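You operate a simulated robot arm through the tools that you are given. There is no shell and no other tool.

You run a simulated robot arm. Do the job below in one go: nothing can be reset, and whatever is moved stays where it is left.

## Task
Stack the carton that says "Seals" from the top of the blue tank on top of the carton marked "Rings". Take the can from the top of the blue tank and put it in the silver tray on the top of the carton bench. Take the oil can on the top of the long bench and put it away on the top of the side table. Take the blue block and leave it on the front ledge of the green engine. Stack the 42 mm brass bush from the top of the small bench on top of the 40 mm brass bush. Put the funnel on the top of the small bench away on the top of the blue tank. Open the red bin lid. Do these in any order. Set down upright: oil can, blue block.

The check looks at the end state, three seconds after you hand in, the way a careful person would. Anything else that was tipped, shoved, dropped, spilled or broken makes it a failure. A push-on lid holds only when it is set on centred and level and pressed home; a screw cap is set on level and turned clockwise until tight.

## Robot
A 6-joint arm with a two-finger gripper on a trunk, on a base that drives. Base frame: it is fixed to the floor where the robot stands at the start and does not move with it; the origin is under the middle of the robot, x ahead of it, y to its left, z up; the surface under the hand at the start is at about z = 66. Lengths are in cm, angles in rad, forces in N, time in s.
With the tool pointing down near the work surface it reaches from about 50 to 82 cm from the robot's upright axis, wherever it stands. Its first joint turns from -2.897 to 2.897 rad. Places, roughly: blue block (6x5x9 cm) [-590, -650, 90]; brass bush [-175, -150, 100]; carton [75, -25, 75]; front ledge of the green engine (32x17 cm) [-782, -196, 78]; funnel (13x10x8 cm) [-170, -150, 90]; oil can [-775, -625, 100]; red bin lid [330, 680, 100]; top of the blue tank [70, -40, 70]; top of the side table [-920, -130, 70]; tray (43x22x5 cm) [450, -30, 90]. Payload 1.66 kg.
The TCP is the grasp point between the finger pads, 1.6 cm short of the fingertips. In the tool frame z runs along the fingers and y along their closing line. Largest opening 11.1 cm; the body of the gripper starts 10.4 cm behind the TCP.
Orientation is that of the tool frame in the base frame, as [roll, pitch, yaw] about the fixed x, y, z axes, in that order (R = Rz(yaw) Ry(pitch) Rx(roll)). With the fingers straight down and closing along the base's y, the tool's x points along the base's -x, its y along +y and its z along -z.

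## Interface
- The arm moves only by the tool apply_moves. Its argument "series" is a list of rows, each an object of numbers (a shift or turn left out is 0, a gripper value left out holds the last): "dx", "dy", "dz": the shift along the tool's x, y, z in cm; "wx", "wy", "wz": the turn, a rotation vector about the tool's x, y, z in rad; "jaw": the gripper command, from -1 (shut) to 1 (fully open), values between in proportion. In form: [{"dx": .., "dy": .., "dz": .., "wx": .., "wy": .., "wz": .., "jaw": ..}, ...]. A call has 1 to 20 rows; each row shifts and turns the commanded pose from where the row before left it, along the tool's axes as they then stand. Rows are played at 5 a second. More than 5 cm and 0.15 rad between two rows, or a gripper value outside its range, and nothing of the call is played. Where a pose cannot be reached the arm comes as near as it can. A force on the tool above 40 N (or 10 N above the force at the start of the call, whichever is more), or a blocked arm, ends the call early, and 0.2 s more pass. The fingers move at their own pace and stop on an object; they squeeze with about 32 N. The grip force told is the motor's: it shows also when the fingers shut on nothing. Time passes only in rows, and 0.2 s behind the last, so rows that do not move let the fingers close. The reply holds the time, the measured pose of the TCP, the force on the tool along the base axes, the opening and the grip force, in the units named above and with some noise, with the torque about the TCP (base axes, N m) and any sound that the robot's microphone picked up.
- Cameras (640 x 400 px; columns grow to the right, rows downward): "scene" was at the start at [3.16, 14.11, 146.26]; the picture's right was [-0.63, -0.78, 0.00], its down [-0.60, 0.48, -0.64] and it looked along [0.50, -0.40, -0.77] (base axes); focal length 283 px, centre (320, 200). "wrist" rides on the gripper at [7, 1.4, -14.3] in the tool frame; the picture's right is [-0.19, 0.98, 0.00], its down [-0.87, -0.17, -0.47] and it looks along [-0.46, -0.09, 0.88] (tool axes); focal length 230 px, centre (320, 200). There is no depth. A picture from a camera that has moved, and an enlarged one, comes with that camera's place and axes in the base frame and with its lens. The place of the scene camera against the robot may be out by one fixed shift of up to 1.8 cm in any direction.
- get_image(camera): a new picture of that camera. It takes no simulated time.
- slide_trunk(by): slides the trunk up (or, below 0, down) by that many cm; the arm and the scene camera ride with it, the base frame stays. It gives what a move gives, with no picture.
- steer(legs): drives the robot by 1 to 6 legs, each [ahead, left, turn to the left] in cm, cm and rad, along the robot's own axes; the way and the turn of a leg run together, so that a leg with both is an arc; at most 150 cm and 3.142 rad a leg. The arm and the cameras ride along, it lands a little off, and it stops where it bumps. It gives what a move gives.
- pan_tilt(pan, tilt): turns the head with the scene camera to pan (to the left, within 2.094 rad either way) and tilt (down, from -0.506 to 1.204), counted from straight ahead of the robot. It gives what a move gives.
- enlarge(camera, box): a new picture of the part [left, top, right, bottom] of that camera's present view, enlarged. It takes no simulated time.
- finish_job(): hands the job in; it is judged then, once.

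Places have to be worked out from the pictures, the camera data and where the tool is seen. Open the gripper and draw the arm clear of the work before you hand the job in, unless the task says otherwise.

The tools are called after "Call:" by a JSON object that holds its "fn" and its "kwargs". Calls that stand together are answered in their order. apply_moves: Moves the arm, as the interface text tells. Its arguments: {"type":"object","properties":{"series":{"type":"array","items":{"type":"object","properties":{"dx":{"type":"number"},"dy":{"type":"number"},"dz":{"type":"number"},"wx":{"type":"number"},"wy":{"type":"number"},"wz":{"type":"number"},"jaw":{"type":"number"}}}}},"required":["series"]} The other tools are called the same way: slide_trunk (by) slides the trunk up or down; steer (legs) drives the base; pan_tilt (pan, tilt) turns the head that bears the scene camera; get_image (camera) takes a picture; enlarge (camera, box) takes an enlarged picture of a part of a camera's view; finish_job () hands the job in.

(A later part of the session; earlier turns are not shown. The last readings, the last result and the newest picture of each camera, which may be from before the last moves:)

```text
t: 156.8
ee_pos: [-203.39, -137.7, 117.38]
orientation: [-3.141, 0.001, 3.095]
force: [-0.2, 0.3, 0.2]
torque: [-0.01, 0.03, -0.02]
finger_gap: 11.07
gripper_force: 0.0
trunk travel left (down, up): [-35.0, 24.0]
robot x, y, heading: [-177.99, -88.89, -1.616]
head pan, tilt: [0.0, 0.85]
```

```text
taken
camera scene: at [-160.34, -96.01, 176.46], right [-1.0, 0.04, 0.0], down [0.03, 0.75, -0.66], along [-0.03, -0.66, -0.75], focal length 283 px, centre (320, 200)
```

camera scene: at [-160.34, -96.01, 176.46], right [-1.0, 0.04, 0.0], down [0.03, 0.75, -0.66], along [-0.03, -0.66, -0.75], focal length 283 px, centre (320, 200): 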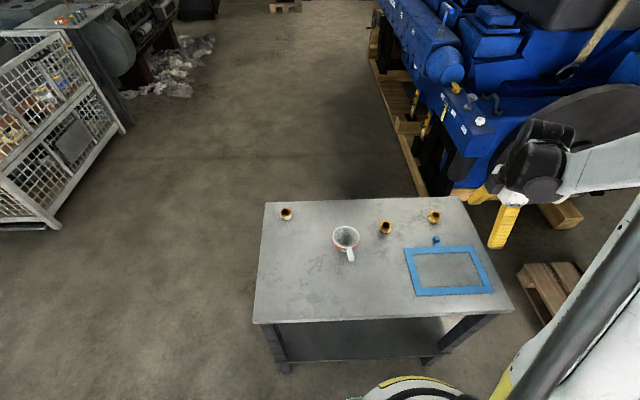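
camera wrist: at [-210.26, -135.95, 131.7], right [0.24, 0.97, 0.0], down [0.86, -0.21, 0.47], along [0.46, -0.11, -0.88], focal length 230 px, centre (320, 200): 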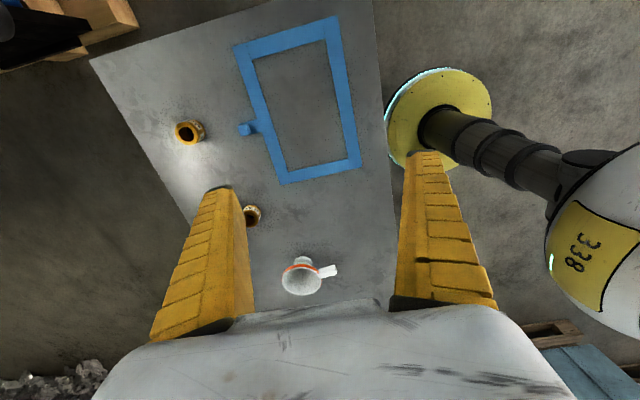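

Call:
{"fn": "enlarge", "kwargs": {"camera": "wrist", "box": [160, 100, 360, 310]}}

```text
1.90 times, centred on (260, 205) of wrist
camera zoom: at [-210.26, -135.95, 131.7], right [0.24, 0.97, 0.0], down [0.86, -0.21, 0.47], along [0.46, -0.11, -0.88], focal length 438 px, centre (434, 190)
```

zoom: 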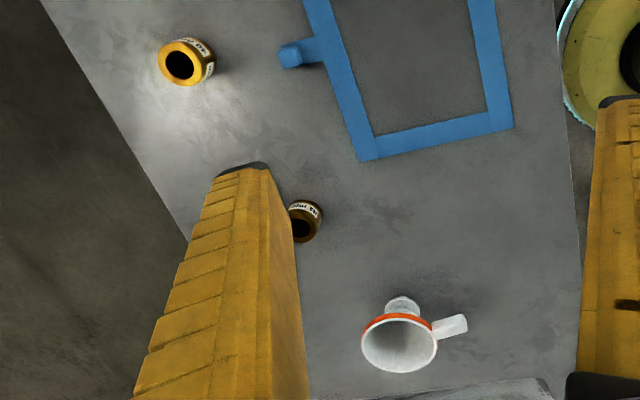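

I bring the hand over bush 42 for a closer look.

Call:
{"fn": "apply_moves", "kwargs": {"series": [{"dx": -4.17, "dy": -1.7}, {"dx": -4.17, "dy": -1.7}, {"dx": -4.17, "dy": -1.7}, {"dx": -4.17, "dy": -1.7}, {"dx": -4.17, "dy": -1.7}, {"dx": -4.17, "dy": -1.7}, {"dx": -4.17, "dy": -1.7}, {"dx": -4.17, "dy": -1.7}, {"dx": -4.17, "dy": -1.7}, {"dx": -4.17, "dy": -1.7}, {"dx": -4.17, "dy": -1.7}, {"dx": -4.17, "dy": -1.7}, {"dx": -4.17, "dy": -1.7}, {"dz": 3.5}, {"dz": 3.5}, {}]}}

Call:
{"fn": "get_image", "kwargs": {"camera": "wrist"}}

Call:
{"fn": "get_image", "kwargs": {"camera": "scene"}}

```text
t: 160.2
ee_pos: [-150.22, -162.18, 110.29]
orientation: [-3.14, 0.001, 3.095]
force: [-0.3, -0.3, 0.8]
torque: [0.01, -0.04, 0.0]
finger_gap: 11.09
gripper_force: 0.0
trunk travel left (down, up): [-35.0, 24.0]
robot x, y, heading: [-178.35, -89.45, -1.611]
head pan, tilt: [0.0, 0.85]
```

```text
taken
camera wrist: at [-157.04, -160.45, 124.63], right [0.24, 0.97, 0.0], down [0.86, -0.21, 0.47], along [0.46, -0.11, -0.88], focal length 230 px, centre (320, 200)
```

wrist: 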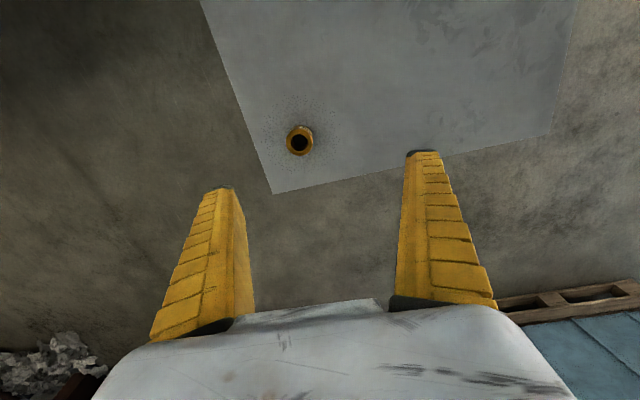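

```text
taken
camera scene: at [-160.39, -95.81, 176.48], right [-1.0, 0.04, 0.0], down [0.03, 0.75, -0.66], along [-0.03, -0.66, -0.75], focal length 283 px, centre (320, 200)
```

scene: 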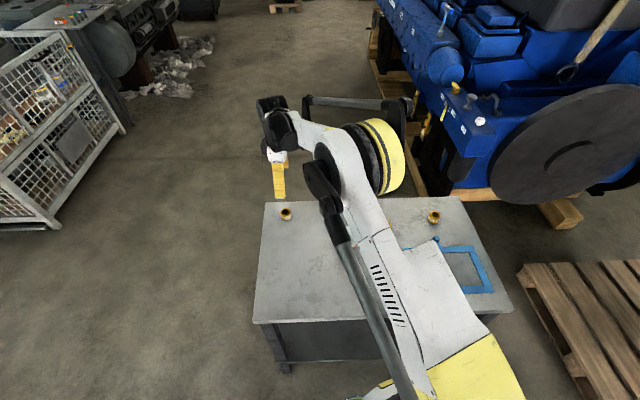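

Call:
{"fn": "enlarge", "kwargs": {"camera": "wrist", "box": [250, 90, 350, 190]}}

```text
4.00 times, centred on (300, 140) of wrist
camera zoom: at [-157.04, -160.45, 124.63], right [0.24, 0.97, 0.0], down [0.86, -0.21, 0.47], along [0.46, -0.11, -0.88], focal length 920 px, centre (400, 440)
```

zoom: 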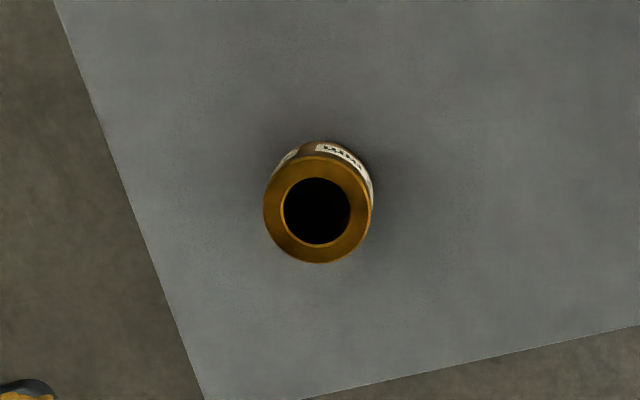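

Call:
{"fn": "apply_moves", "kwargs": {"series": [{"dx": -0.77, "dy": -3.17}, {"dz": 3}, {"dz": 3}, {"dz": 3}, {}]}}

Call:
{"fn": "get_image", "kwargs": {"camera": "wrist"}}

Call:
{"fn": "enlarge", "kwargs": {"camera": "wrist", "box": [240, 100, 400, 220]}}

```text
t: 161.4
ee_pos: [-149.67, -165.4, 101.26]
orientation: [3.14, 0.001, 3.094]
force: [-0.4, 0.9, -0.3]
torque: [0.0, 0.0, -0.02]
finger_gap: 11.09
gripper_force: 0.0
trunk travel left (down, up): [-35.0, 24.0]
robot x, y, heading: [-178.19, -89.15, -1.621]
head pan, tilt: [0.0, 0.85]
```

```text
taken
camera wrist: at [-156.43, -163.65, 115.7], right [0.24, 0.97, 0.0], down [0.86, -0.21, 0.47], along [0.46, -0.11, -0.88], focal length 230 px, centre (320, 200)
```

wrist: 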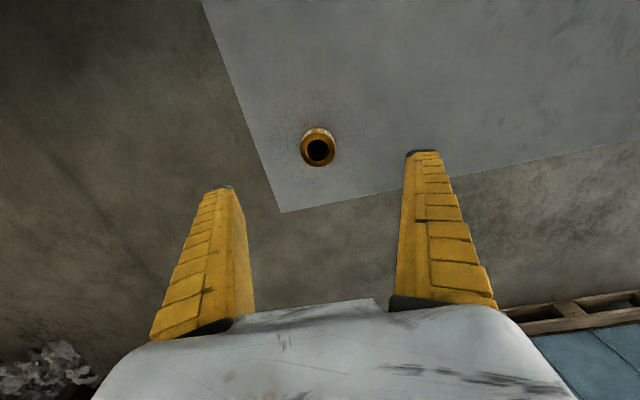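

```text
3.33 times, centred on (320, 160) of wrist
camera zoom: at [-156.43, -163.65, 115.7], right [0.24, 0.97, 0.0], down [0.86, -0.21, 0.47], along [0.46, -0.11, -0.88], focal length 767 px, centre (320, 333)
```

zoom: 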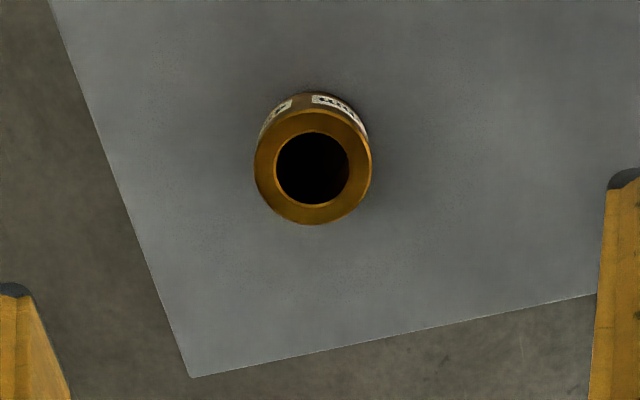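

Bush 42's top centre ≈ (-149.1, -165.7), top z≈89. I descend with the open fingers around it, slowly at the end.

Call:
{"fn": "apply_moves", "kwargs": {"series": [{"dx": -0.58, "dy": -0.27, "dz": 3}, {"dz": 3}, {"dz": 3}, {}]}}

Call:
{"fn": "get_image", "kwargs": {"camera": "wrist"}}

```text
t: 162.4
ee_pos: [-150.37, -162.4, 94.7]
orientation: [-3.14, 0.001, 3.094]
force: [-0.2, -0.2, 0.4]
torque: [-0.01, -0.01, 0.01]
finger_gap: 11.11
gripper_force: 0.0
out of reach, approached as far as the arm can: row 1, 2, 3
trunk travel left (down, up): [-35.0, 24.0]
robot x, y, heading: [-178.1, -89.15, -1.612]
head pan, tilt: [0.0, 0.85]
```

```text
taken
camera wrist: at [-157.22, -160.66, 109.0], right [0.24, 0.97, 0.0], down [0.86, -0.21, 0.47], along [0.46, -0.11, -0.88], focal length 230 px, centre (320, 200)
```

wrist: 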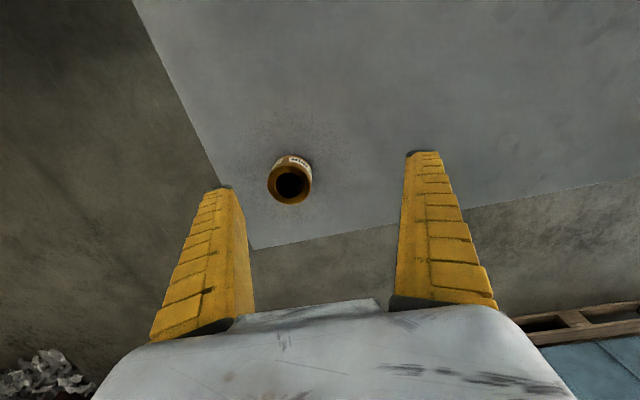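

Just out of reach; I raise the hand, lower the trunk 8 cm and drive 6 cm nearer.

Call:
{"fn": "apply_moves", "kwargs": {"series": [{"dz": -4}, {"dz": -4}, {"dz": -4}, {}]}}

Call:
{"fn": "slide_trunk", "kwargs": {"by": -8}}

Call:
{"fn": "steer", "kwargs": {"legs": [[6, 0, 0]]}}

Call:
{"fn": "get_image", "kwargs": {"camera": "wrist"}}

```text
t: 163.4
ee_pos: [-150.36, -162.47, 106.67]
orientation: [3.141, 0.002, 3.094]
force: [0.4, -0.2, 0.1]
torque: [0.01, 0.01, 0.0]
finger_gap: 11.1
gripper_force: 0.1
trunk travel left (down, up): [-35.0, 24.0]
robot x, y, heading: [-177.88, -89.21, -1.616]
head pan, tilt: [0.0, 0.85]
```

```text
t: 164.6
ee_pos: [-150.38, -162.48, 98.7]
orientation: [3.141, 0.0, 3.095]
force: [0.0, 0.8, -0.4]
torque: [0.01, 0.01, -0.01]
finger_gap: 11.1
gripper_force: 0.0
trunk travel left (down, up): [-27.0, 32.0]
robot x, y, heading: [-178.25, -88.91, -1.61]
head pan, tilt: [0.0, 0.85]
```

```text
t: 165.6
ee_pos: [-150.62, -168.56, 98.54]
orientation: [-3.139, 0.001, 3.093]
force: [0.3, -0.3, -0.5]
torque: [0.03, 0.0, 0.02]
finger_gap: 11.1
gripper_force: 0.1
trunk travel left (down, up): [-27.0, 32.0]
robot x, y, heading: [-178.34, -95.29, -1.614]
head pan, tilt: [0.0, 0.85]
```

```text
taken
camera wrist: at [-157.53, -166.76, 112.84], right [0.24, 0.97, 0.0], down [0.86, -0.21, 0.47], along [0.46, -0.11, -0.88], focal length 230 px, centre (320, 200)
```

wrist: 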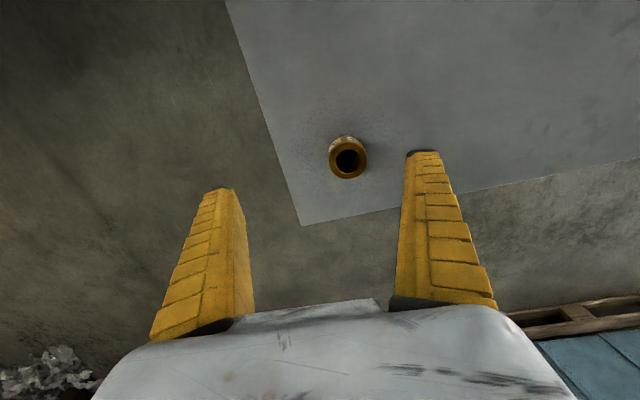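

Call:
{"fn": "apply_moves", "kwargs": {"series": [{"dx": -1.36, "dy": 2.95}, {"dz": 2.5}, {"dz": 2.5}, {"dz": 2.5}, {}]}}

Call:
{"fn": "get_image", "kwargs": {"camera": "wrist"}}

```text
t: 166.8
ee_pos: [-149.1, -165.51, 91.2]
orientation: [3.142, -0.002, 3.094]
force: [-0.5, -0.2, 0.1]
torque: [0.01, 0.02, -0.02]
finger_gap: 11.1
gripper_force: 0.0
trunk travel left (down, up): [-27.0, 32.0]
robot x, y, heading: [-178.51, -95.22, -1.616]
head pan, tilt: [0.0, 0.85]
```

```text
taken
camera wrist: at [-156.04, -163.73, 105.42], right [0.24, 0.97, 0.0], down [0.86, -0.21, 0.47], along [0.46, -0.11, -0.88], focal length 230 px, centre (320, 200)
```

wrist: 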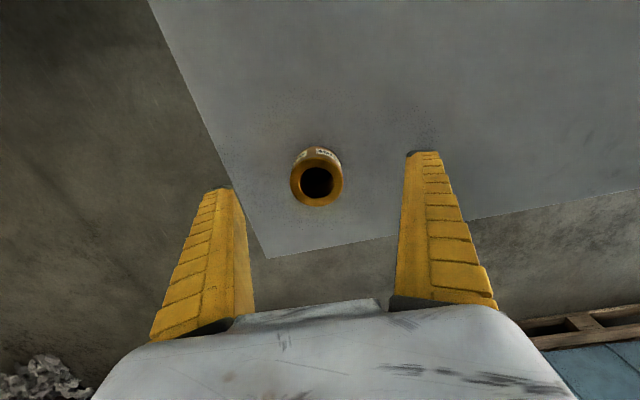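

Call:
{"fn": "apply_moves", "kwargs": {"series": [{"dx": -0.3, "dy": -0.2, "dz": 1}, {"dz": 1}, {"dz": 1}, {"dz": 1}, {"dz": 0.5}, {}]}}

Call:
{"fn": "get_image", "kwargs": {"camera": "wrist"}}

Call:
{"fn": "enlarge", "kwargs": {"camera": "scene", "box": [240, 150, 340, 240]}}

```text
t: 168.2
ee_pos: [-148.9, -165.7, 86.94]
orientation: [-3.139, 0.001, 3.092]
force: [1.6, -3.4, 30.7]
torque: [1.35, -0.08, -0.04]
finger_gap: 11.24
gripper_force: 0.2
trunk travel left (down, up): [-27.0, 32.0]
robot x, y, heading: [-178.39, -95.03, -1.61]
head pan, tilt: [0.0, 0.85]
stopped in row 6: the force on the tool passed its limit at 41 N (the readings are from after the stop); the commanded pose is now the measured one
```

```text
taken
camera wrist: at [-155.77, -163.89, 101.32], right [0.24, 0.97, 0.0], down [0.86, -0.21, 0.47], along [0.46, -0.11, -0.88], focal length 230 px, centre (320, 200)
```

wrist: 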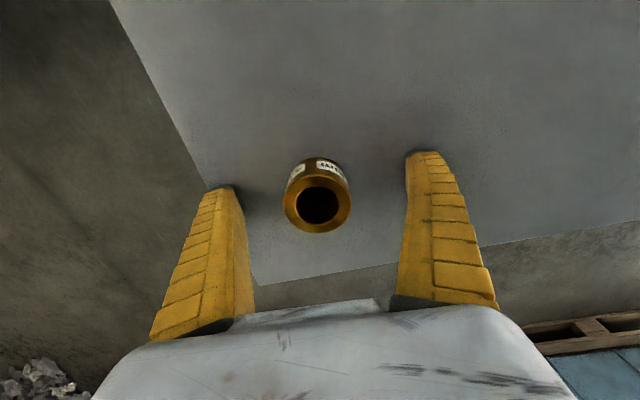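

```text
4.44 times, centred on (290, 195) of scene
camera zoom: at [-160.73, -101.53, 168.51], right [-1.0, 0.04, 0.0], down [0.03, 0.75, -0.66], along [-0.03, -0.66, -0.75], focal length 1256 px, centre (453, 222)
```

zoom: 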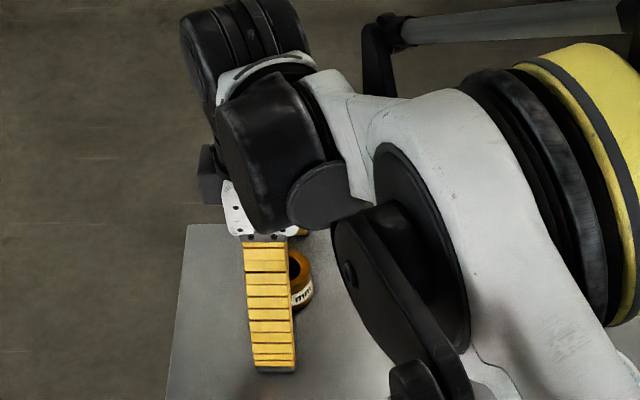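

The fingertips touched the bench (bench z≈85.3). I raise 0.4 cm and close on the bush.

Call:
{"fn": "apply_moves", "kwargs": {"series": [{"dz": -0.4}, {}, {"jaw": -1}, {"jaw": -1}, {"jaw": -1}, {"jaw": -1}, {"jaw": -1}]}}

Call:
{"fn": "apply_moves", "kwargs": {"series": [{"dz": -1}, {"dz": -2}, {"dz": -3}, {}]}}

Call:
{"fn": "get_image", "kwargs": {"camera": "wrist"}}

```text
t: 169.2
ee_pos: [-148.86, -165.49, 87.61]
orientation: [-3.139, 0.002, 3.095]
force: [-2.4, 6.2, 28.3]
torque: [0.17, 0.05, -0.07]
finger_gap: 3.38
gripper_force: 32.1
trunk travel left (down, up): [-27.0, 32.0]
robot x, y, heading: [-178.47, -95.21, -1.614]
head pan, tilt: [0.0, 0.85]
stopped in row 4: the force on the tool passed its limit at 43 N (the readings are from after the stop); the commanded pose is now the measured one
```

```text
t: 170.2
ee_pos: [-148.8, -165.5, 93.13]
orientation: [-3.141, 0.001, 3.096]
force: [0.5, -0.1, -2.6]
torque: [-0.01, -0.03, 0.01]
finger_gap: 3.35
gripper_force: 31.8
trunk travel left (down, up): [-27.0, 32.0]
robot x, y, heading: [-178.8, -95.11, -1.617]
head pan, tilt: [0.0, 0.85]
```

```text
taken
camera wrist: at [-155.61, -163.86, 107.61], right [0.24, 0.97, 0.0], down [0.86, -0.21, 0.47], along [0.46, -0.11, -0.88], focal length 230 px, centre (320, 200)
```

wrist: 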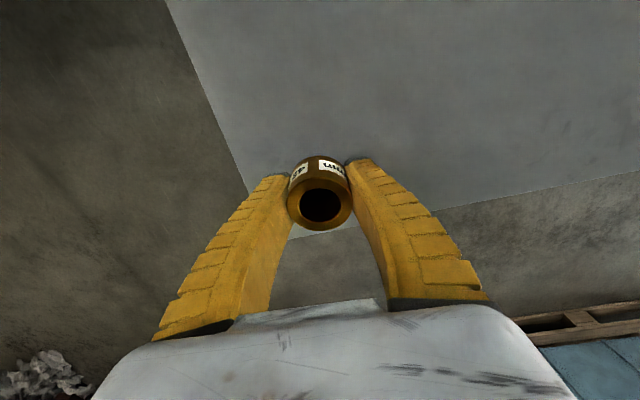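

Call:
{"fn": "enlarge", "kwargs": {"camera": "wrist", "box": [240, 130, 400, 250]}}

Call:
{"fn": "enlarge", "kwargs": {"camera": "scene", "box": [240, 130, 340, 230]}}

```text
3.33 times, centred on (320, 190) of wrist
camera zoom: at [-155.61, -163.86, 107.61], right [0.24, 0.97, 0.0], down [0.86, -0.21, 0.47], along [0.46, -0.11, -0.88], focal length 767 px, centre (320, 233)
```

zoom: 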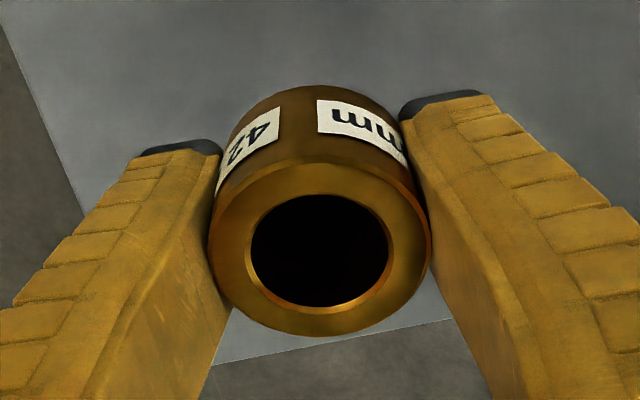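

```text
4.00 times, centred on (290, 180) of scene
camera zoom: at [-160.55, -101.83, 168.46], right [-1.0, 0.04, 0.0], down [0.03, 0.75, -0.66], along [-0.03, -0.66, -0.75], focal length 1130 px, centre (440, 280)
```

zoom: 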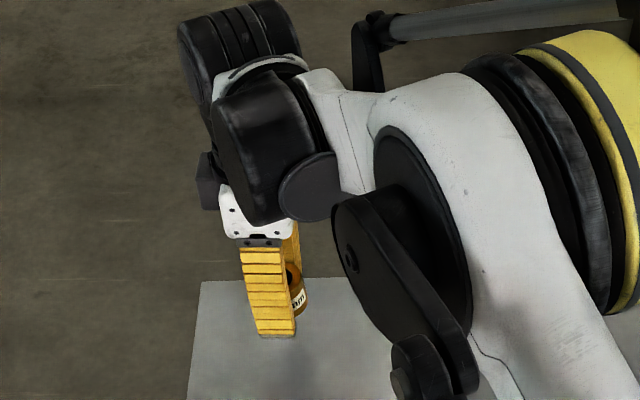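

The bush is held level (≈2.4 N). I raise it and carry it toward bush 40, stopping short so the wrist camera can see it.

Call:
{"fn": "apply_moves", "kwargs": {"series": [{"dz": -4.3}, {"dz": -4.3}, {"dz": -4.3}, {"dx": 4.67, "dy": 0.278}, {"dx": 4.67, "dy": 0.278}, {"dx": 4.67, "dy": 0.278}, {"dx": 4.67, "dy": 0.278}, {"dx": 4.67, "dy": 0.278}, {"dx": 4.67, "dy": 0.278}, {"dx": 4.67, "dy": 0.278}, {"dx": 4.67, "dy": 0.278}, {"dx": 4.67, "dy": 0.278}, {"dx": 4.67, "dy": 0.278}, {"dx": 4.67, "dy": 0.278}, {}]}}

Call:
{"fn": "get_image", "kwargs": {"camera": "wrist"}}

Call:
{"fn": "get_image", "kwargs": {"camera": "scene"}}

```text
t: 173.3
ee_pos: [-199.98, -160.2, 106.04]
orientation: [3.141, -0.001, 3.095]
force: [-0.2, 0.1, -2.7]
torque: [-0.06, 0.02, 0.03]
finger_gap: 3.35
gripper_force: 32.0
trunk travel left (down, up): [-27.0, 32.0]
robot x, y, heading: [-178.62, -94.97, -1.614]
head pan, tilt: [0.0, 0.85]
```

```text
taken
camera wrist: at [-206.83, -158.46, 120.39], right [0.24, 0.97, 0.0], down [0.86, -0.21, 0.47], along [0.46, -0.11, -0.88], focal length 230 px, centre (320, 200)
```

wrist: 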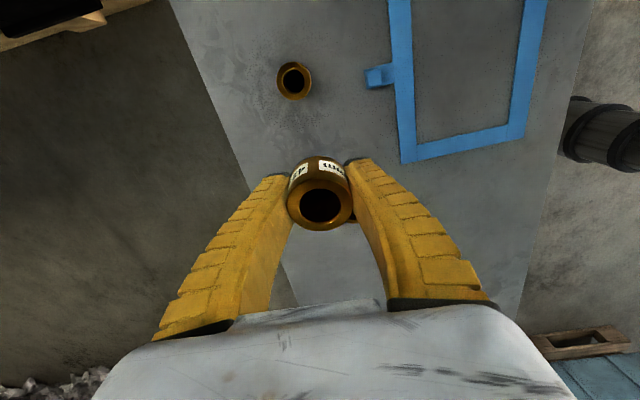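

```text
taken
camera scene: at [-160.52, -101.78, 168.46], right [-1.0, 0.04, 0.0], down [0.03, 0.75, -0.66], along [-0.03, -0.66, -0.75], focal length 283 px, centre (320, 200)
```

scene: 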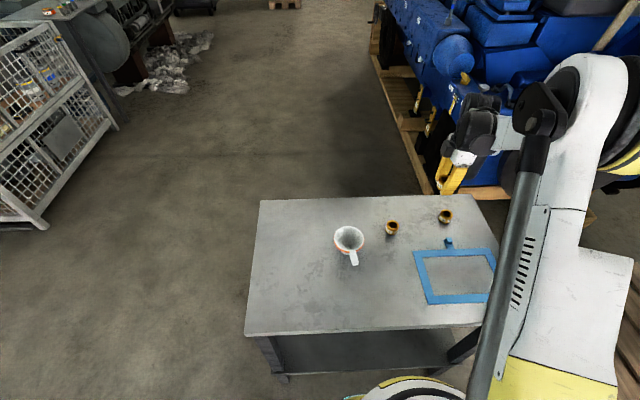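

Call:
{"fn": "enlarge", "kwargs": {"camera": "wrist", "box": [254, 41, 334, 121]}}

```text
5.00 times, centred on (294, 81) of wrist
camera zoom: at [-206.83, -158.46, 120.39], right [0.24, 0.97, 0.0], down [0.86, -0.21, 0.47], along [0.46, -0.11, -0.88], focal length 1150 px, centre (450, 795)
```

zoom: 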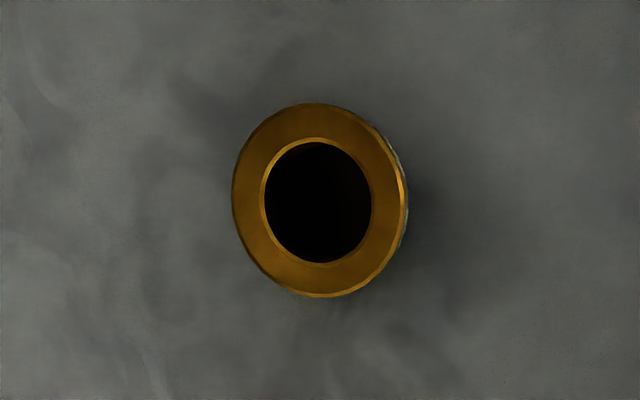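

Bush 40's top centre ≈ (-207.2, -161.75). I move over it and down to about 1 cm above.

Call:
{"fn": "apply_moves", "kwargs": {"series": [{"dx": 3.71, "dy": -0.9}, {"dx": 3.71, "dy": -0.9}, {"dz": 4}, {"dz": 4}, {"dz": 4}, {"dz": 1}, {}]}}

Call:
{"fn": "get_image", "kwargs": {"camera": "wrist"}}

Call:
{"fn": "enlarge", "kwargs": {"camera": "scene", "box": [390, 150, 500, 240]}}

Call:
{"fn": "enlarge", "kwargs": {"camera": "wrist", "box": [240, 130, 400, 250]}}

```text
t: 174.9
ee_pos: [-207.4, -161.62, 93.03]
orientation: [3.141, 0.0, 3.094]
force: [-0.4, 0.6, -2.3]
torque: [0.0, 0.03, -0.03]
finger_gap: 3.36
gripper_force: 31.8
trunk travel left (down, up): [-27.0, 32.0]
robot x, y, heading: [-178.62, -94.43, -1.615]
head pan, tilt: [0.0, 0.85]
```

```text
taken
camera wrist: at [-214.24, -159.89, 107.35], right [0.24, 0.97, 0.0], down [0.86, -0.21, 0.47], along [0.46, -0.11, -0.88], focal length 230 px, centre (320, 200)
```

wrist: 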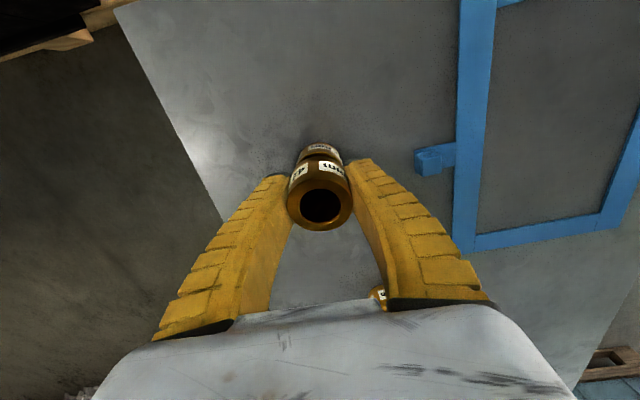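

```text
4.44 times, centred on (445, 195) of scene
camera zoom: at [-160.59, -101.78, 168.47], right [-1.0, 0.04, 0.0], down [0.03, 0.75, -0.66], along [-0.03, -0.66, -0.75], focal length 1256 px, centre (-236, 222)
```

zoom: 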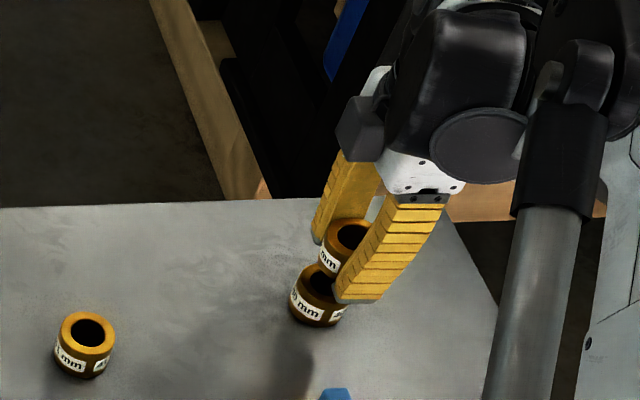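

```text
3.33 times, centred on (320, 190) of wrist
camera zoom: at [-214.24, -159.89, 107.35], right [0.24, 0.97, 0.0], down [0.86, -0.21, 0.47], along [0.46, -0.11, -0.88], focal length 767 px, centre (320, 233)
```

zoom: 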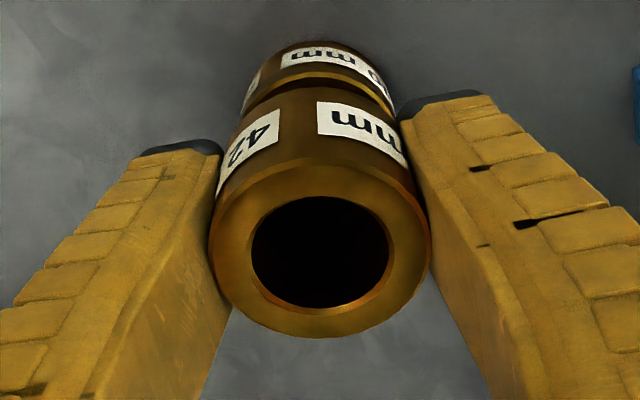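

They line up. I lower gently until contact.

Call:
{"fn": "apply_moves", "kwargs": {"series": [{"dz": 0.4}, {"dz": 0.4}, {"dz": 0.4}, {}]}}

Call:
{"fn": "apply_moves", "kwargs": {"series": [{"dz": 0.3}, {"dz": 0.3}, {}]}}

Call:
{"fn": "enlarge", "kwargs": {"camera": "scene", "box": [390, 150, 500, 240]}}

```text
t: 175.9
ee_pos: [-207.3, -161.54, 91.89]
orientation: [-3.141, 0.002, 3.094]
force: [0.9, -0.1, -2.3]
torque: [-0.01, -0.01, -0.01]
finger_gap: 3.34
gripper_force: 31.4
trunk travel left (down, up): [-27.0, 32.0]
robot x, y, heading: [-178.54, -94.97, -1.614]
head pan, tilt: [0.0, 0.85]
```

```text
t: 176.8
ee_pos: [-207.5, -161.6, 91.32]
orientation: [3.141, 0.0, 3.095]
force: [0.1, -0.6, -3.8]
torque: [-0.04, -0.01, 0.02]
finger_gap: 3.36
gripper_force: 31.8
trunk travel left (down, up): [-27.0, 32.0]
robot x, y, heading: [-178.46, -95.3, -1.617]
head pan, tilt: [0.0, 0.85]
```

```text
4.44 times, centred on (445, 195) of scene
camera zoom: at [-160.59, -101.78, 168.47], right [-1.0, 0.04, 0.0], down [0.03, 0.75, -0.66], along [-0.03, -0.66, -0.75], focal length 1256 px, centre (-236, 222)
```

zoom: 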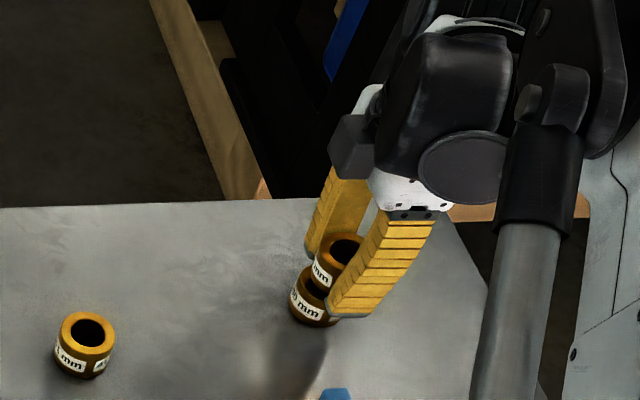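

Call:
{"fn": "apply_moves", "kwargs": {"series": [{"dz": 0.3}, {"dz": 0.3}, {}]}}

Call:
{"fn": "apply_moves", "kwargs": {"series": [{"dz": 0.2}, {"dz": 0.2}, {}]}}

Call:
{"fn": "enlarge", "kwargs": {"camera": "scene", "box": [390, 150, 500, 240]}}

Call:
{"fn": "enlarge", "kwargs": {"camera": "wrist", "box": [240, 130, 400, 250]}}

```text
t: 177.6
ee_pos: [-207.6, -161.66, 90.71]
orientation: [-3.139, 0.0, 3.094]
force: [-1.5, -1.0, 3.9]
torque: [-0.05, -0.09, -0.01]
finger_gap: 3.33
gripper_force: 32.1
trunk travel left (down, up): [-27.0, 32.0]
robot x, y, heading: [-178.35, -94.96, -1.619]
head pan, tilt: [0.0, 0.85]
```

```text
t: 178.3
ee_pos: [-207.31, -161.6, 90.5]
orientation: [-3.14, 0.0, 3.094]
force: [-4.9, -11.0, 27.2]
torque: [-0.54, -0.19, -0.13]
finger_gap: 3.73
gripper_force: 31.6
trunk travel left (down, up): [-27.0, 32.0]
robot x, y, heading: [-178.65, -95.2, -1.613]
head pan, tilt: [0.0, 0.85]
```

```text
4.44 times, centred on (445, 195) of scene
camera zoom: at [-160.53, -101.6, 168.48], right [-1.0, 0.04, 0.0], down [0.03, 0.75, -0.66], along [-0.03, -0.66, -0.75], focal length 1256 px, centre (-236, 222)
```

zoom: 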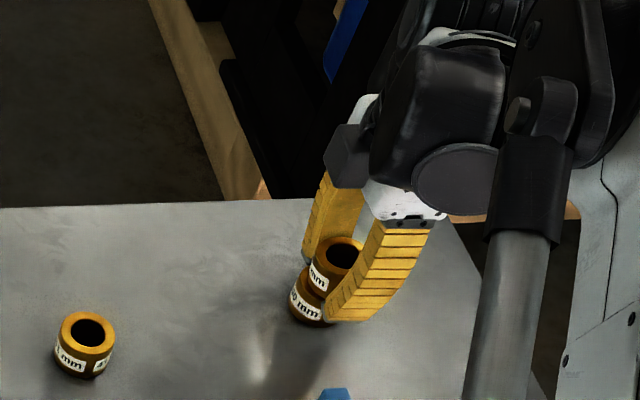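

```text
3.33 times, centred on (320, 190) of wrist
camera zoom: at [-214.29, -159.84, 104.72], right [0.24, 0.97, 0.0], down [0.86, -0.21, 0.47], along [0.46, -0.11, -0.88], focal length 767 px, centre (320, 233)
```

zoom: 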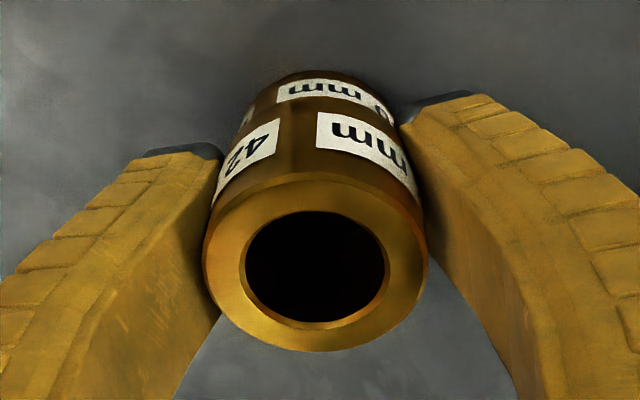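

Contact, about 27 N. Before releasing I check alignment with a stronger zoom.

Call:
{"fn": "enlarge", "kwargs": {"camera": "scene", "box": [430, 195, 480, 235]}}

Call:
{"fn": "apply_moves", "kwargs": {"series": [{"dz": -0.25}, {}]}}

Call:
{"fn": "enlarge", "kwargs": {"camera": "scene", "box": [430, 195, 480, 235]}}

```text
10.00 times, centred on (455, 215) of scene
camera zoom: at [-160.53, -101.6, 168.48], right [-1.0, 0.04, 0.0], down [0.03, 0.75, -0.66], along [-0.03, -0.66, -0.75], focal length 2826 px, centre (-1030, 50)
```

zoom: 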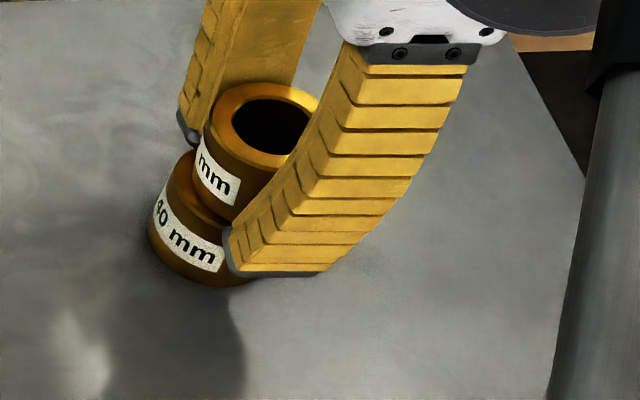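

```text
t: 178.9
ee_pos: [-207.38, -161.58, 90.49]
orientation: [-3.14, 0.002, 3.094]
force: [-0.9, -4.3, 10.1]
torque: [-0.34, -0.12, 0.02]
finger_gap: 3.67
gripper_force: 32.1
trunk travel left (down, up): [-27.0, 32.0]
robot x, y, heading: [-178.52, -95.17, -1.615]
head pan, tilt: [0.0, 0.85]
```

```text
10.00 times, centred on (455, 215) of scene
camera zoom: at [-160.53, -101.69, 168.46], right [-1.0, 0.04, 0.0], down [0.03, 0.75, -0.66], along [-0.03, -0.66, -0.75], focal length 2826 px, centre (-1030, 50)
```

zoom: 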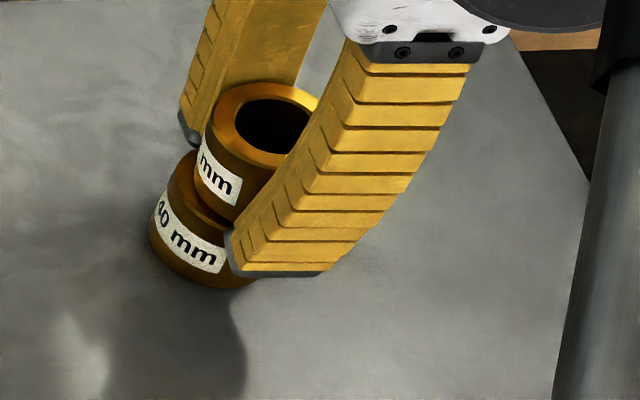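

In this view bush 42 sits about 1 cm too far toward -x on bush 40. I lift it slightly, shift 1 cm to +x and check again.

Call:
{"fn": "apply_moves", "kwargs": {"series": [{"dz": -0.6}, {"dz": -0.6}, {"dx": -0.95}, {}]}}

Call:
{"fn": "enlarge", "kwargs": {"camera": "scene", "box": [430, 195, 480, 235]}}

Call:
{"fn": "enlarge", "kwargs": {"camera": "wrist", "box": [240, 130, 400, 250]}}

```text
t: 179.9
ee_pos: [-206.44, -161.65, 91.72]
orientation: [-3.141, 0.003, 3.095]
force: [0.0, -0.2, -2.6]
torque: [0.01, 0.0, 0.01]
finger_gap: 3.49
gripper_force: 32.2
trunk travel left (down, up): [-27.0, 32.0]
robot x, y, heading: [-178.27, -95.24, -1.619]
head pan, tilt: [0.0, 0.85]
```

```text
10.00 times, centred on (455, 215) of scene
camera zoom: at [-160.61, -101.78, 168.47], right [-1.0, 0.04, 0.0], down [0.03, 0.75, -0.66], along [-0.03, -0.66, -0.75], focal length 2826 px, centre (-1030, 50)
```

zoom: 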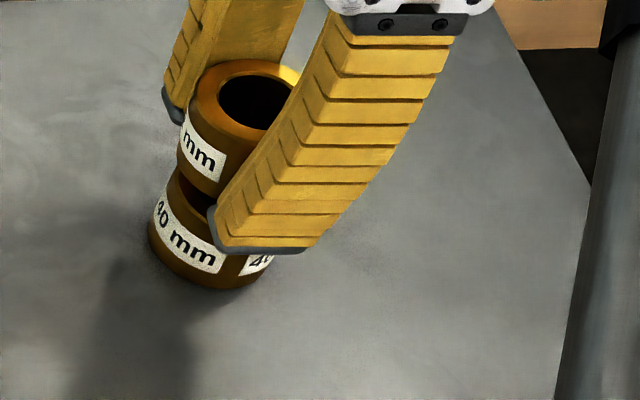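

```text
3.33 times, centred on (320, 190) of wrist
camera zoom: at [-213.39, -159.96, 106.05], right [0.24, 0.97, 0.0], down [0.86, -0.21, 0.47], along [0.46, -0.11, -0.88], focal length 767 px, centre (320, 233)
```

zoom: 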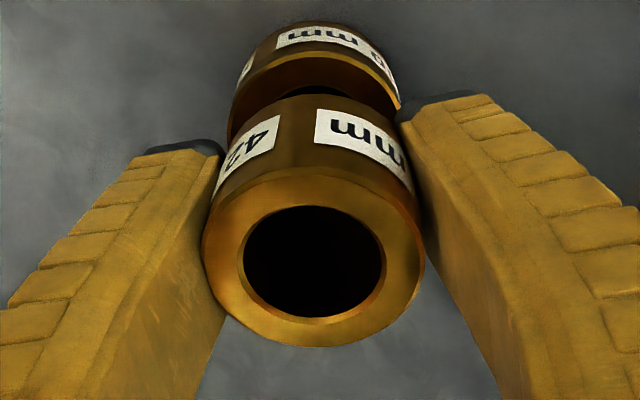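

Now the two views agree to within a few millimetres. I lower again until light contact and release.

Call:
{"fn": "apply_moves", "kwargs": {"series": [{"dx": 0.1, "dz": 0.4}, {"dz": 0.3}, {"dz": 0.2}, {}]}}

Call:
{"fn": "apply_moves", "kwargs": {"series": [{"dz": 0.15}, {}]}}

Call:
{"fn": "enlarge", "kwargs": {"camera": "scene", "box": [430, 195, 480, 235]}}

```text
t: 180.9
ee_pos: [-206.67, -161.53, 90.73]
orientation: [3.142, -0.002, 3.093]
force: [-0.7, 0.0, -1.8]
torque: [-0.03, 0.0, -0.01]
finger_gap: 3.5
gripper_force: 32.2
trunk travel left (down, up): [-27.0, 32.0]
robot x, y, heading: [-178.45, -95.13, -1.614]
head pan, tilt: [0.0, 0.85]
```

```text
t: 181.6
ee_pos: [-206.61, -161.78, 90.71]
orientation: [-3.141, 0.0, 3.094]
force: [-0.2, -0.1, -2.4]
torque: [-0.05, 0.03, -0.02]
finger_gap: 3.5
gripper_force: 31.7
trunk travel left (down, up): [-27.0, 32.0]
robot x, y, heading: [-178.66, -94.9, -1.616]
head pan, tilt: [0.0, 0.85]
```

```text
10.00 times, centred on (455, 215) of scene
camera zoom: at [-160.59, -101.78, 168.47], right [-1.0, 0.04, 0.0], down [0.03, 0.75, -0.66], along [-0.03, -0.66, -0.75], focal length 2826 px, centre (-1030, 50)
```

zoom: 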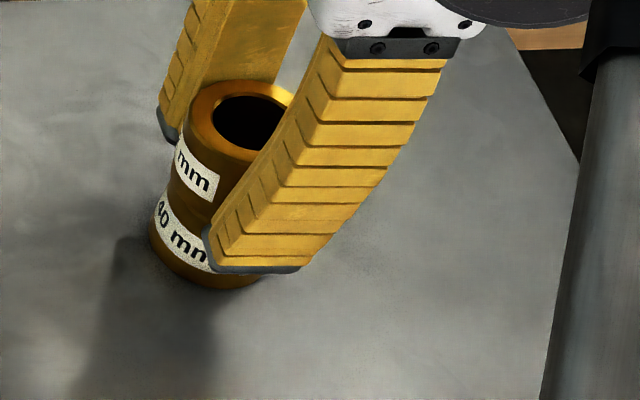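

Call:
{"fn": "apply_moves", "kwargs": {"series": [{"dz": 0.15}, {"dz": 0.1}, {}]}}

Call:
{"fn": "apply_moves", "kwargs": {"series": [{"dz": 0.1}, {}]}}

```text
t: 182.3
ee_pos: [-206.56, -161.66, 90.58]
orientation: [-3.139, 0.0, 3.095]
force: [-0.6, 1.4, 5.6]
torque: [-0.01, -0.07, -0.02]
finger_gap: 3.5
gripper_force: 31.9
trunk travel left (down, up): [-27.0, 32.0]
robot x, y, heading: [-178.4, -95.04, -1.609]
head pan, tilt: [0.0, 0.85]
```

```text
t: 182.9
ee_pos: [-206.57, -161.79, 90.47]
orientation: [-3.141, 0.0, 3.094]
force: [-4.1, -2.7, 16.1]
torque: [-0.12, -0.04, -0.05]
finger_gap: 3.57
gripper_force: 32.2
trunk travel left (down, up): [-27.0, 32.0]
robot x, y, heading: [-178.72, -95.2, -1.614]
head pan, tilt: [0.0, 0.85]
```

Call:
{"fn": "apply_moves", "kwargs": {"series": [{"dz": -0.1}, {"jaw": -0.3}, {"jaw": -0.1}, {"jaw": 0.3}, {"jaw": 0.6}, {}, {"dz": -1}, {"dz": -2}, {"dz": -4}, {"dz": -4}, {}]}}

Call:
{"fn": "get_image", "kwargs": {"camera": "wrist"}}

Call:
{"fn": "enlarge", "kwargs": {"camera": "scene", "box": [400, 175, 500, 245]}}

```text
t: 185.3
ee_pos: [-206.49, -161.85, 101.47]
orientation: [3.14, 0.001, 3.094]
force: [0.6, -0.2, 0.3]
torque: [-0.02, -0.01, 0.02]
finger_gap: 9.0
gripper_force: 0.3
trunk travel left (down, up): [-27.0, 32.0]
robot x, y, heading: [-178.61, -95.08, -1.615]
head pan, tilt: [0.0, 0.85]
```

```text
taken
camera wrist: at [-213.36, -160.1, 115.81], right [0.24, 0.97, 0.0], down [0.86, -0.21, 0.47], along [0.46, -0.11, -0.88], focal length 230 px, centre (320, 200)
```

wrist: 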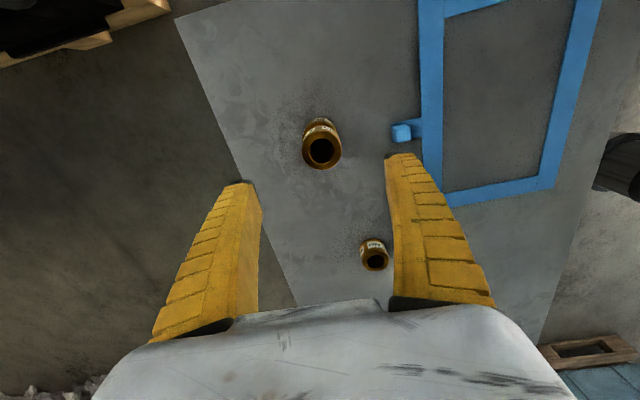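

```text
5.71 times, centred on (450, 210) of scene
camera zoom: at [-160.6, -101.78, 168.46], right [-1.0, 0.04, 0.0], down [0.03, 0.75, -0.66], along [-0.03, -0.66, -0.75], focal length 1615 px, centre (-423, 143)
```

zoom: 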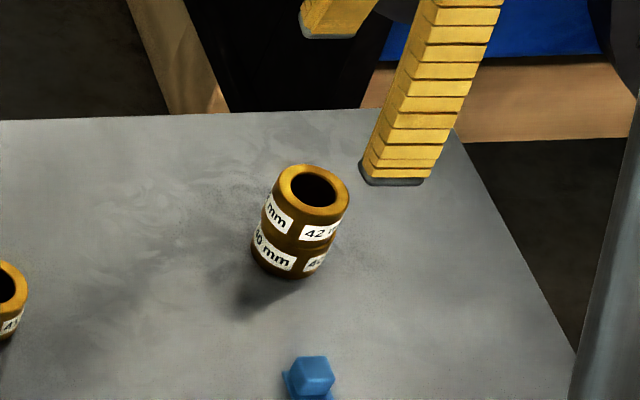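

Bush 42 stands neatly on 40. Next the funnel: I raise and move the hand over it for a look.

Call:
{"fn": "apply_moves", "kwargs": {"series": [{"dz": -4, "jaw": 1}, {"dz": -3}, {"dx": -4.36, "dy": 1.69}, {"dx": -4.36, "dy": 1.69}, {"dx": -4.36, "dy": 1.69}, {"dx": -4.36, "dy": 1.69}, {"dx": -4.36, "dy": 1.69}, {"dx": -4.36, "dy": 1.69}, {"dx": -4.36, "dy": 1.69}, {"dx": -4.36, "dy": 1.69}, {}]}}

Call:
{"fn": "get_image", "kwargs": {"camera": "wrist"}}

Call:
{"fn": "enlarge", "kwargs": {"camera": "wrist", "box": [240, 80, 420, 220]}}

Call:
{"fn": "enlarge", "kwargs": {"camera": "scene", "box": [300, 190, 400, 280]}}

```text
t: 187.8
ee_pos: [-171.14, -149.92, 108.36]
orientation: [-3.141, 0.002, 3.094]
force: [0.1, -0.5, -0.3]
torque: [-0.01, 0.0, 0.0]
finger_gap: 11.09
gripper_force: 0.0
trunk travel left (down, up): [-27.0, 32.0]
robot x, y, heading: [-178.3, -95.26, -1.613]
head pan, tilt: [0.0, 0.85]
```

```text
taken
camera wrist: at [-178.05, -148.12, 122.79], right [0.24, 0.97, 0.0], down [0.86, -0.21, 0.47], along [0.46, -0.11, -0.88], focal length 230 px, centre (320, 200)
```

wrist: 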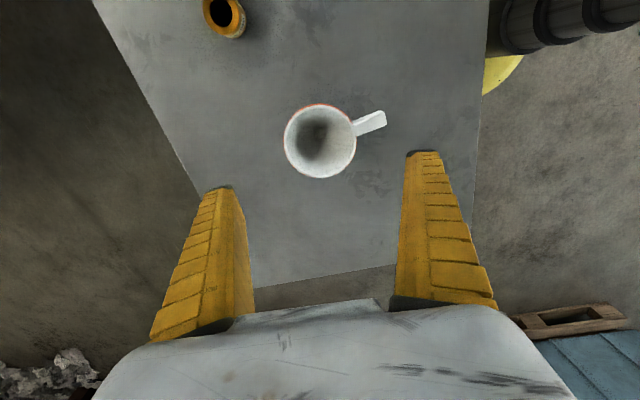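

```text
2.86 times, centred on (330, 150) of wrist
camera zoom: at [-178.05, -148.12, 122.79], right [0.24, 0.97, 0.0], down [0.86, -0.21, 0.47], along [0.46, -0.11, -0.88], focal length 657 px, centre (291, 343)
```

zoom: 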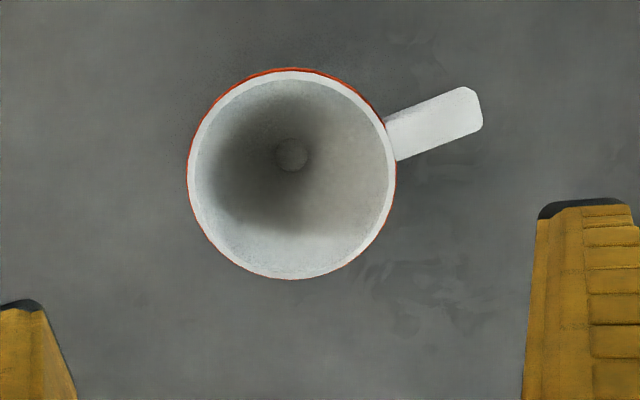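

```text
4.44 times, centred on (350, 235) of scene
camera zoom: at [-160.63, -101.78, 168.47], right [-1.0, 0.04, 0.0], down [0.03, 0.75, -0.66], along [-0.03, -0.66, -0.75], focal length 1256 px, centre (187, 44)
```

zoom: 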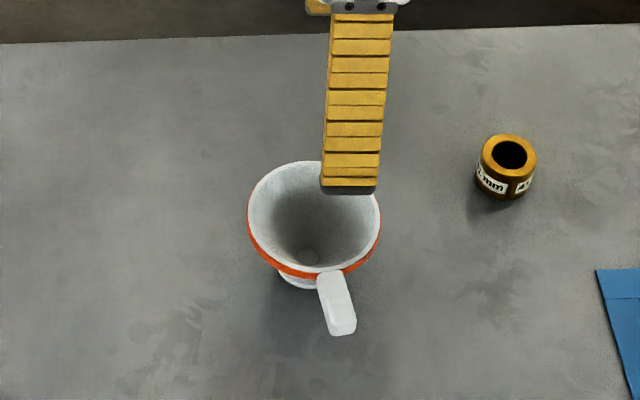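

Funnel rim centre ≈ (-170.9,-149.9), handle pointing to +y at ≈ (-171.6,-143). I turn the hand to close across the handle and move above it.

Call:
{"fn": "apply_moves", "kwargs": {"series": [{"wz": 0.142}, {"wz": 0.142}, {"wz": 0.142}, {"wz": 0.142}, {"wz": 0.142}, {"wz": 0.142}, {"wz": 0.142}, {"wz": 0.142}, {"wz": 0.142}, {"wz": 0.142}, {"dx": 3.76, "dy": 0.1}, {"dx": 3.76, "dy": 0.1}, {"dz": 4}, {"dz": 3}, {}]}}

Call:
{"fn": "get_image", "kwargs": {"camera": "wrist"}}

Call:
{"fn": "enlarge", "kwargs": {"camera": "wrist", "box": [220, 100, 420, 260]}}

Call:
{"fn": "enlarge", "kwargs": {"camera": "scene", "box": [300, 190, 400, 280]}}

```text
t: 190.9
ee_pos: [-171.8, -142.35, 101.53]
orientation: [3.141, 0.001, 1.674]
force: [1.2, 0.3, 0.5]
torque: [-0.02, 0.0, 0.03]
finger_gap: 11.1
gripper_force: 0.0
trunk travel left (down, up): [-27.0, 32.0]
robot x, y, heading: [-178.91, -94.75, -1.612]
head pan, tilt: [0.0, 0.85]
```

```text
taken
camera wrist: at [-171.24, -135.22, 115.87], right [1.0, -0.09, 0.0], down [-0.08, -0.88, 0.47], along [-0.04, -0.47, -0.88], focal length 230 px, centre (320, 200)
```

wrist: 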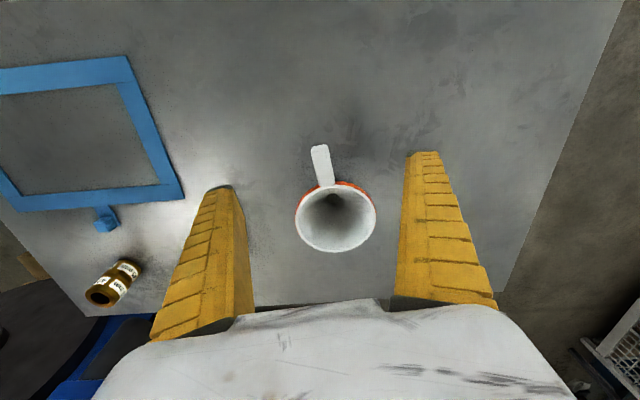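

```text
2.50 times, centred on (320, 180) of wrist
camera zoom: at [-171.24, -135.22, 115.87], right [1.0, -0.09, 0.0], down [-0.08, -0.88, 0.47], along [-0.04, -0.47, -0.88], focal length 575 px, centre (320, 250)
```

zoom: 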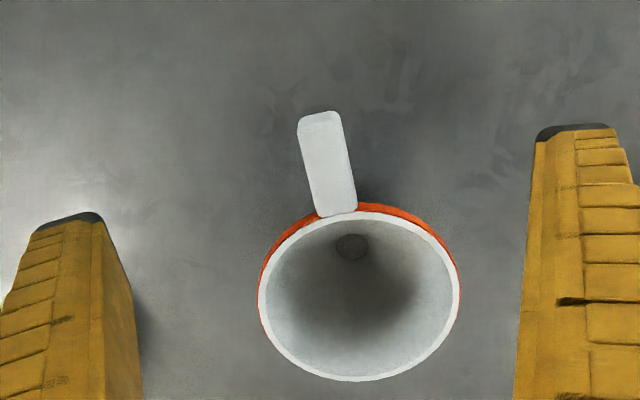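

```text
4.44 times, centred on (350, 235) of scene
camera zoom: at [-160.59, -101.74, 168.47], right [-1.0, 0.04, 0.0], down [0.03, 0.75, -0.66], along [-0.03, -0.66, -0.75], focal length 1256 px, centre (187, 44)
```

zoom: 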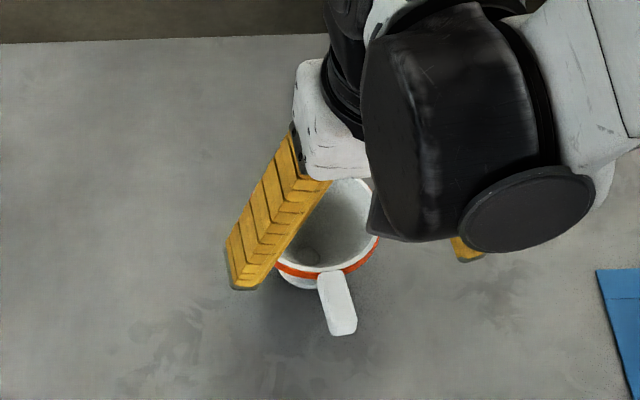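

The handle lies right between the fingers. I lower to z≈92.4 and close on it.

Call:
{"fn": "apply_moves", "kwargs": {"series": [{"dx": -0.36, "dy": 0.11, "dz": 3}, {"dz": 3}, {"dz": 2}, {"dz": 1.1}, {}, {"jaw": -0.3}, {"jaw": -1}, {"jaw": -1}, {"jaw": -1}]}}

Call:
{"fn": "enlarge", "kwargs": {"camera": "wrist", "box": [220, 100, 420, 260]}}

Call:
{"fn": "enlarge", "kwargs": {"camera": "scene", "box": [300, 190, 400, 280]}}

```text
t: 192.9
ee_pos: [-171.4, -143.58, 93.16]
orientation: [-3.14, 0.001, 1.674]
force: [-0.2, -1.9, 7.5]
torque: [-0.6, -0.08, 0.01]
finger_gap: 1.38
gripper_force: 31.8
out of reach, approached as far as the arm can: row 3, 4
trunk travel left (down, up): [-27.0, 32.0]
robot x, y, heading: [-178.44, -94.99, -1.614]
head pan, tilt: [0.0, 0.85]
```

```text
2.50 times, centred on (320, 180) of wrist
camera zoom: at [-170.77, -136.51, 107.56], right [1.0, -0.09, 0.0], down [-0.08, -0.88, 0.47], along [-0.04, -0.47, -0.88], focal length 575 px, centre (320, 250)
```

zoom: 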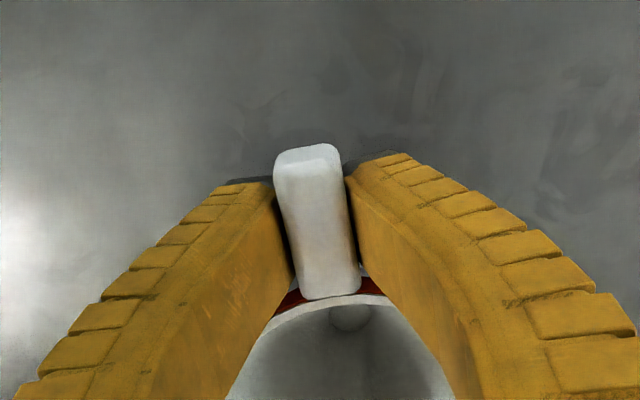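

```text
4.44 times, centred on (350, 235) of scene
camera zoom: at [-160.59, -101.71, 168.47], right [-1.0, 0.04, 0.0], down [0.03, 0.75, -0.66], along [-0.03, -0.66, -0.75], focal length 1256 px, centre (187, 44)
```

zoom: 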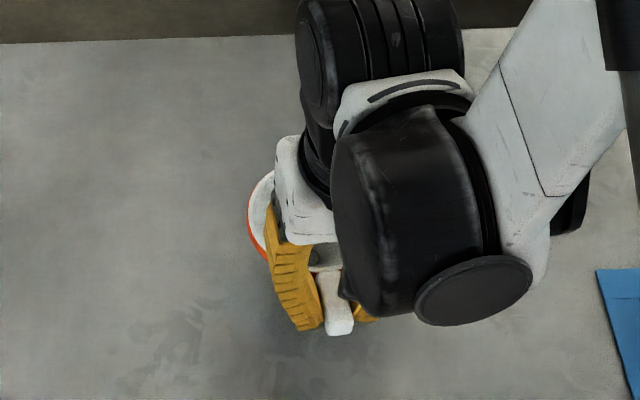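

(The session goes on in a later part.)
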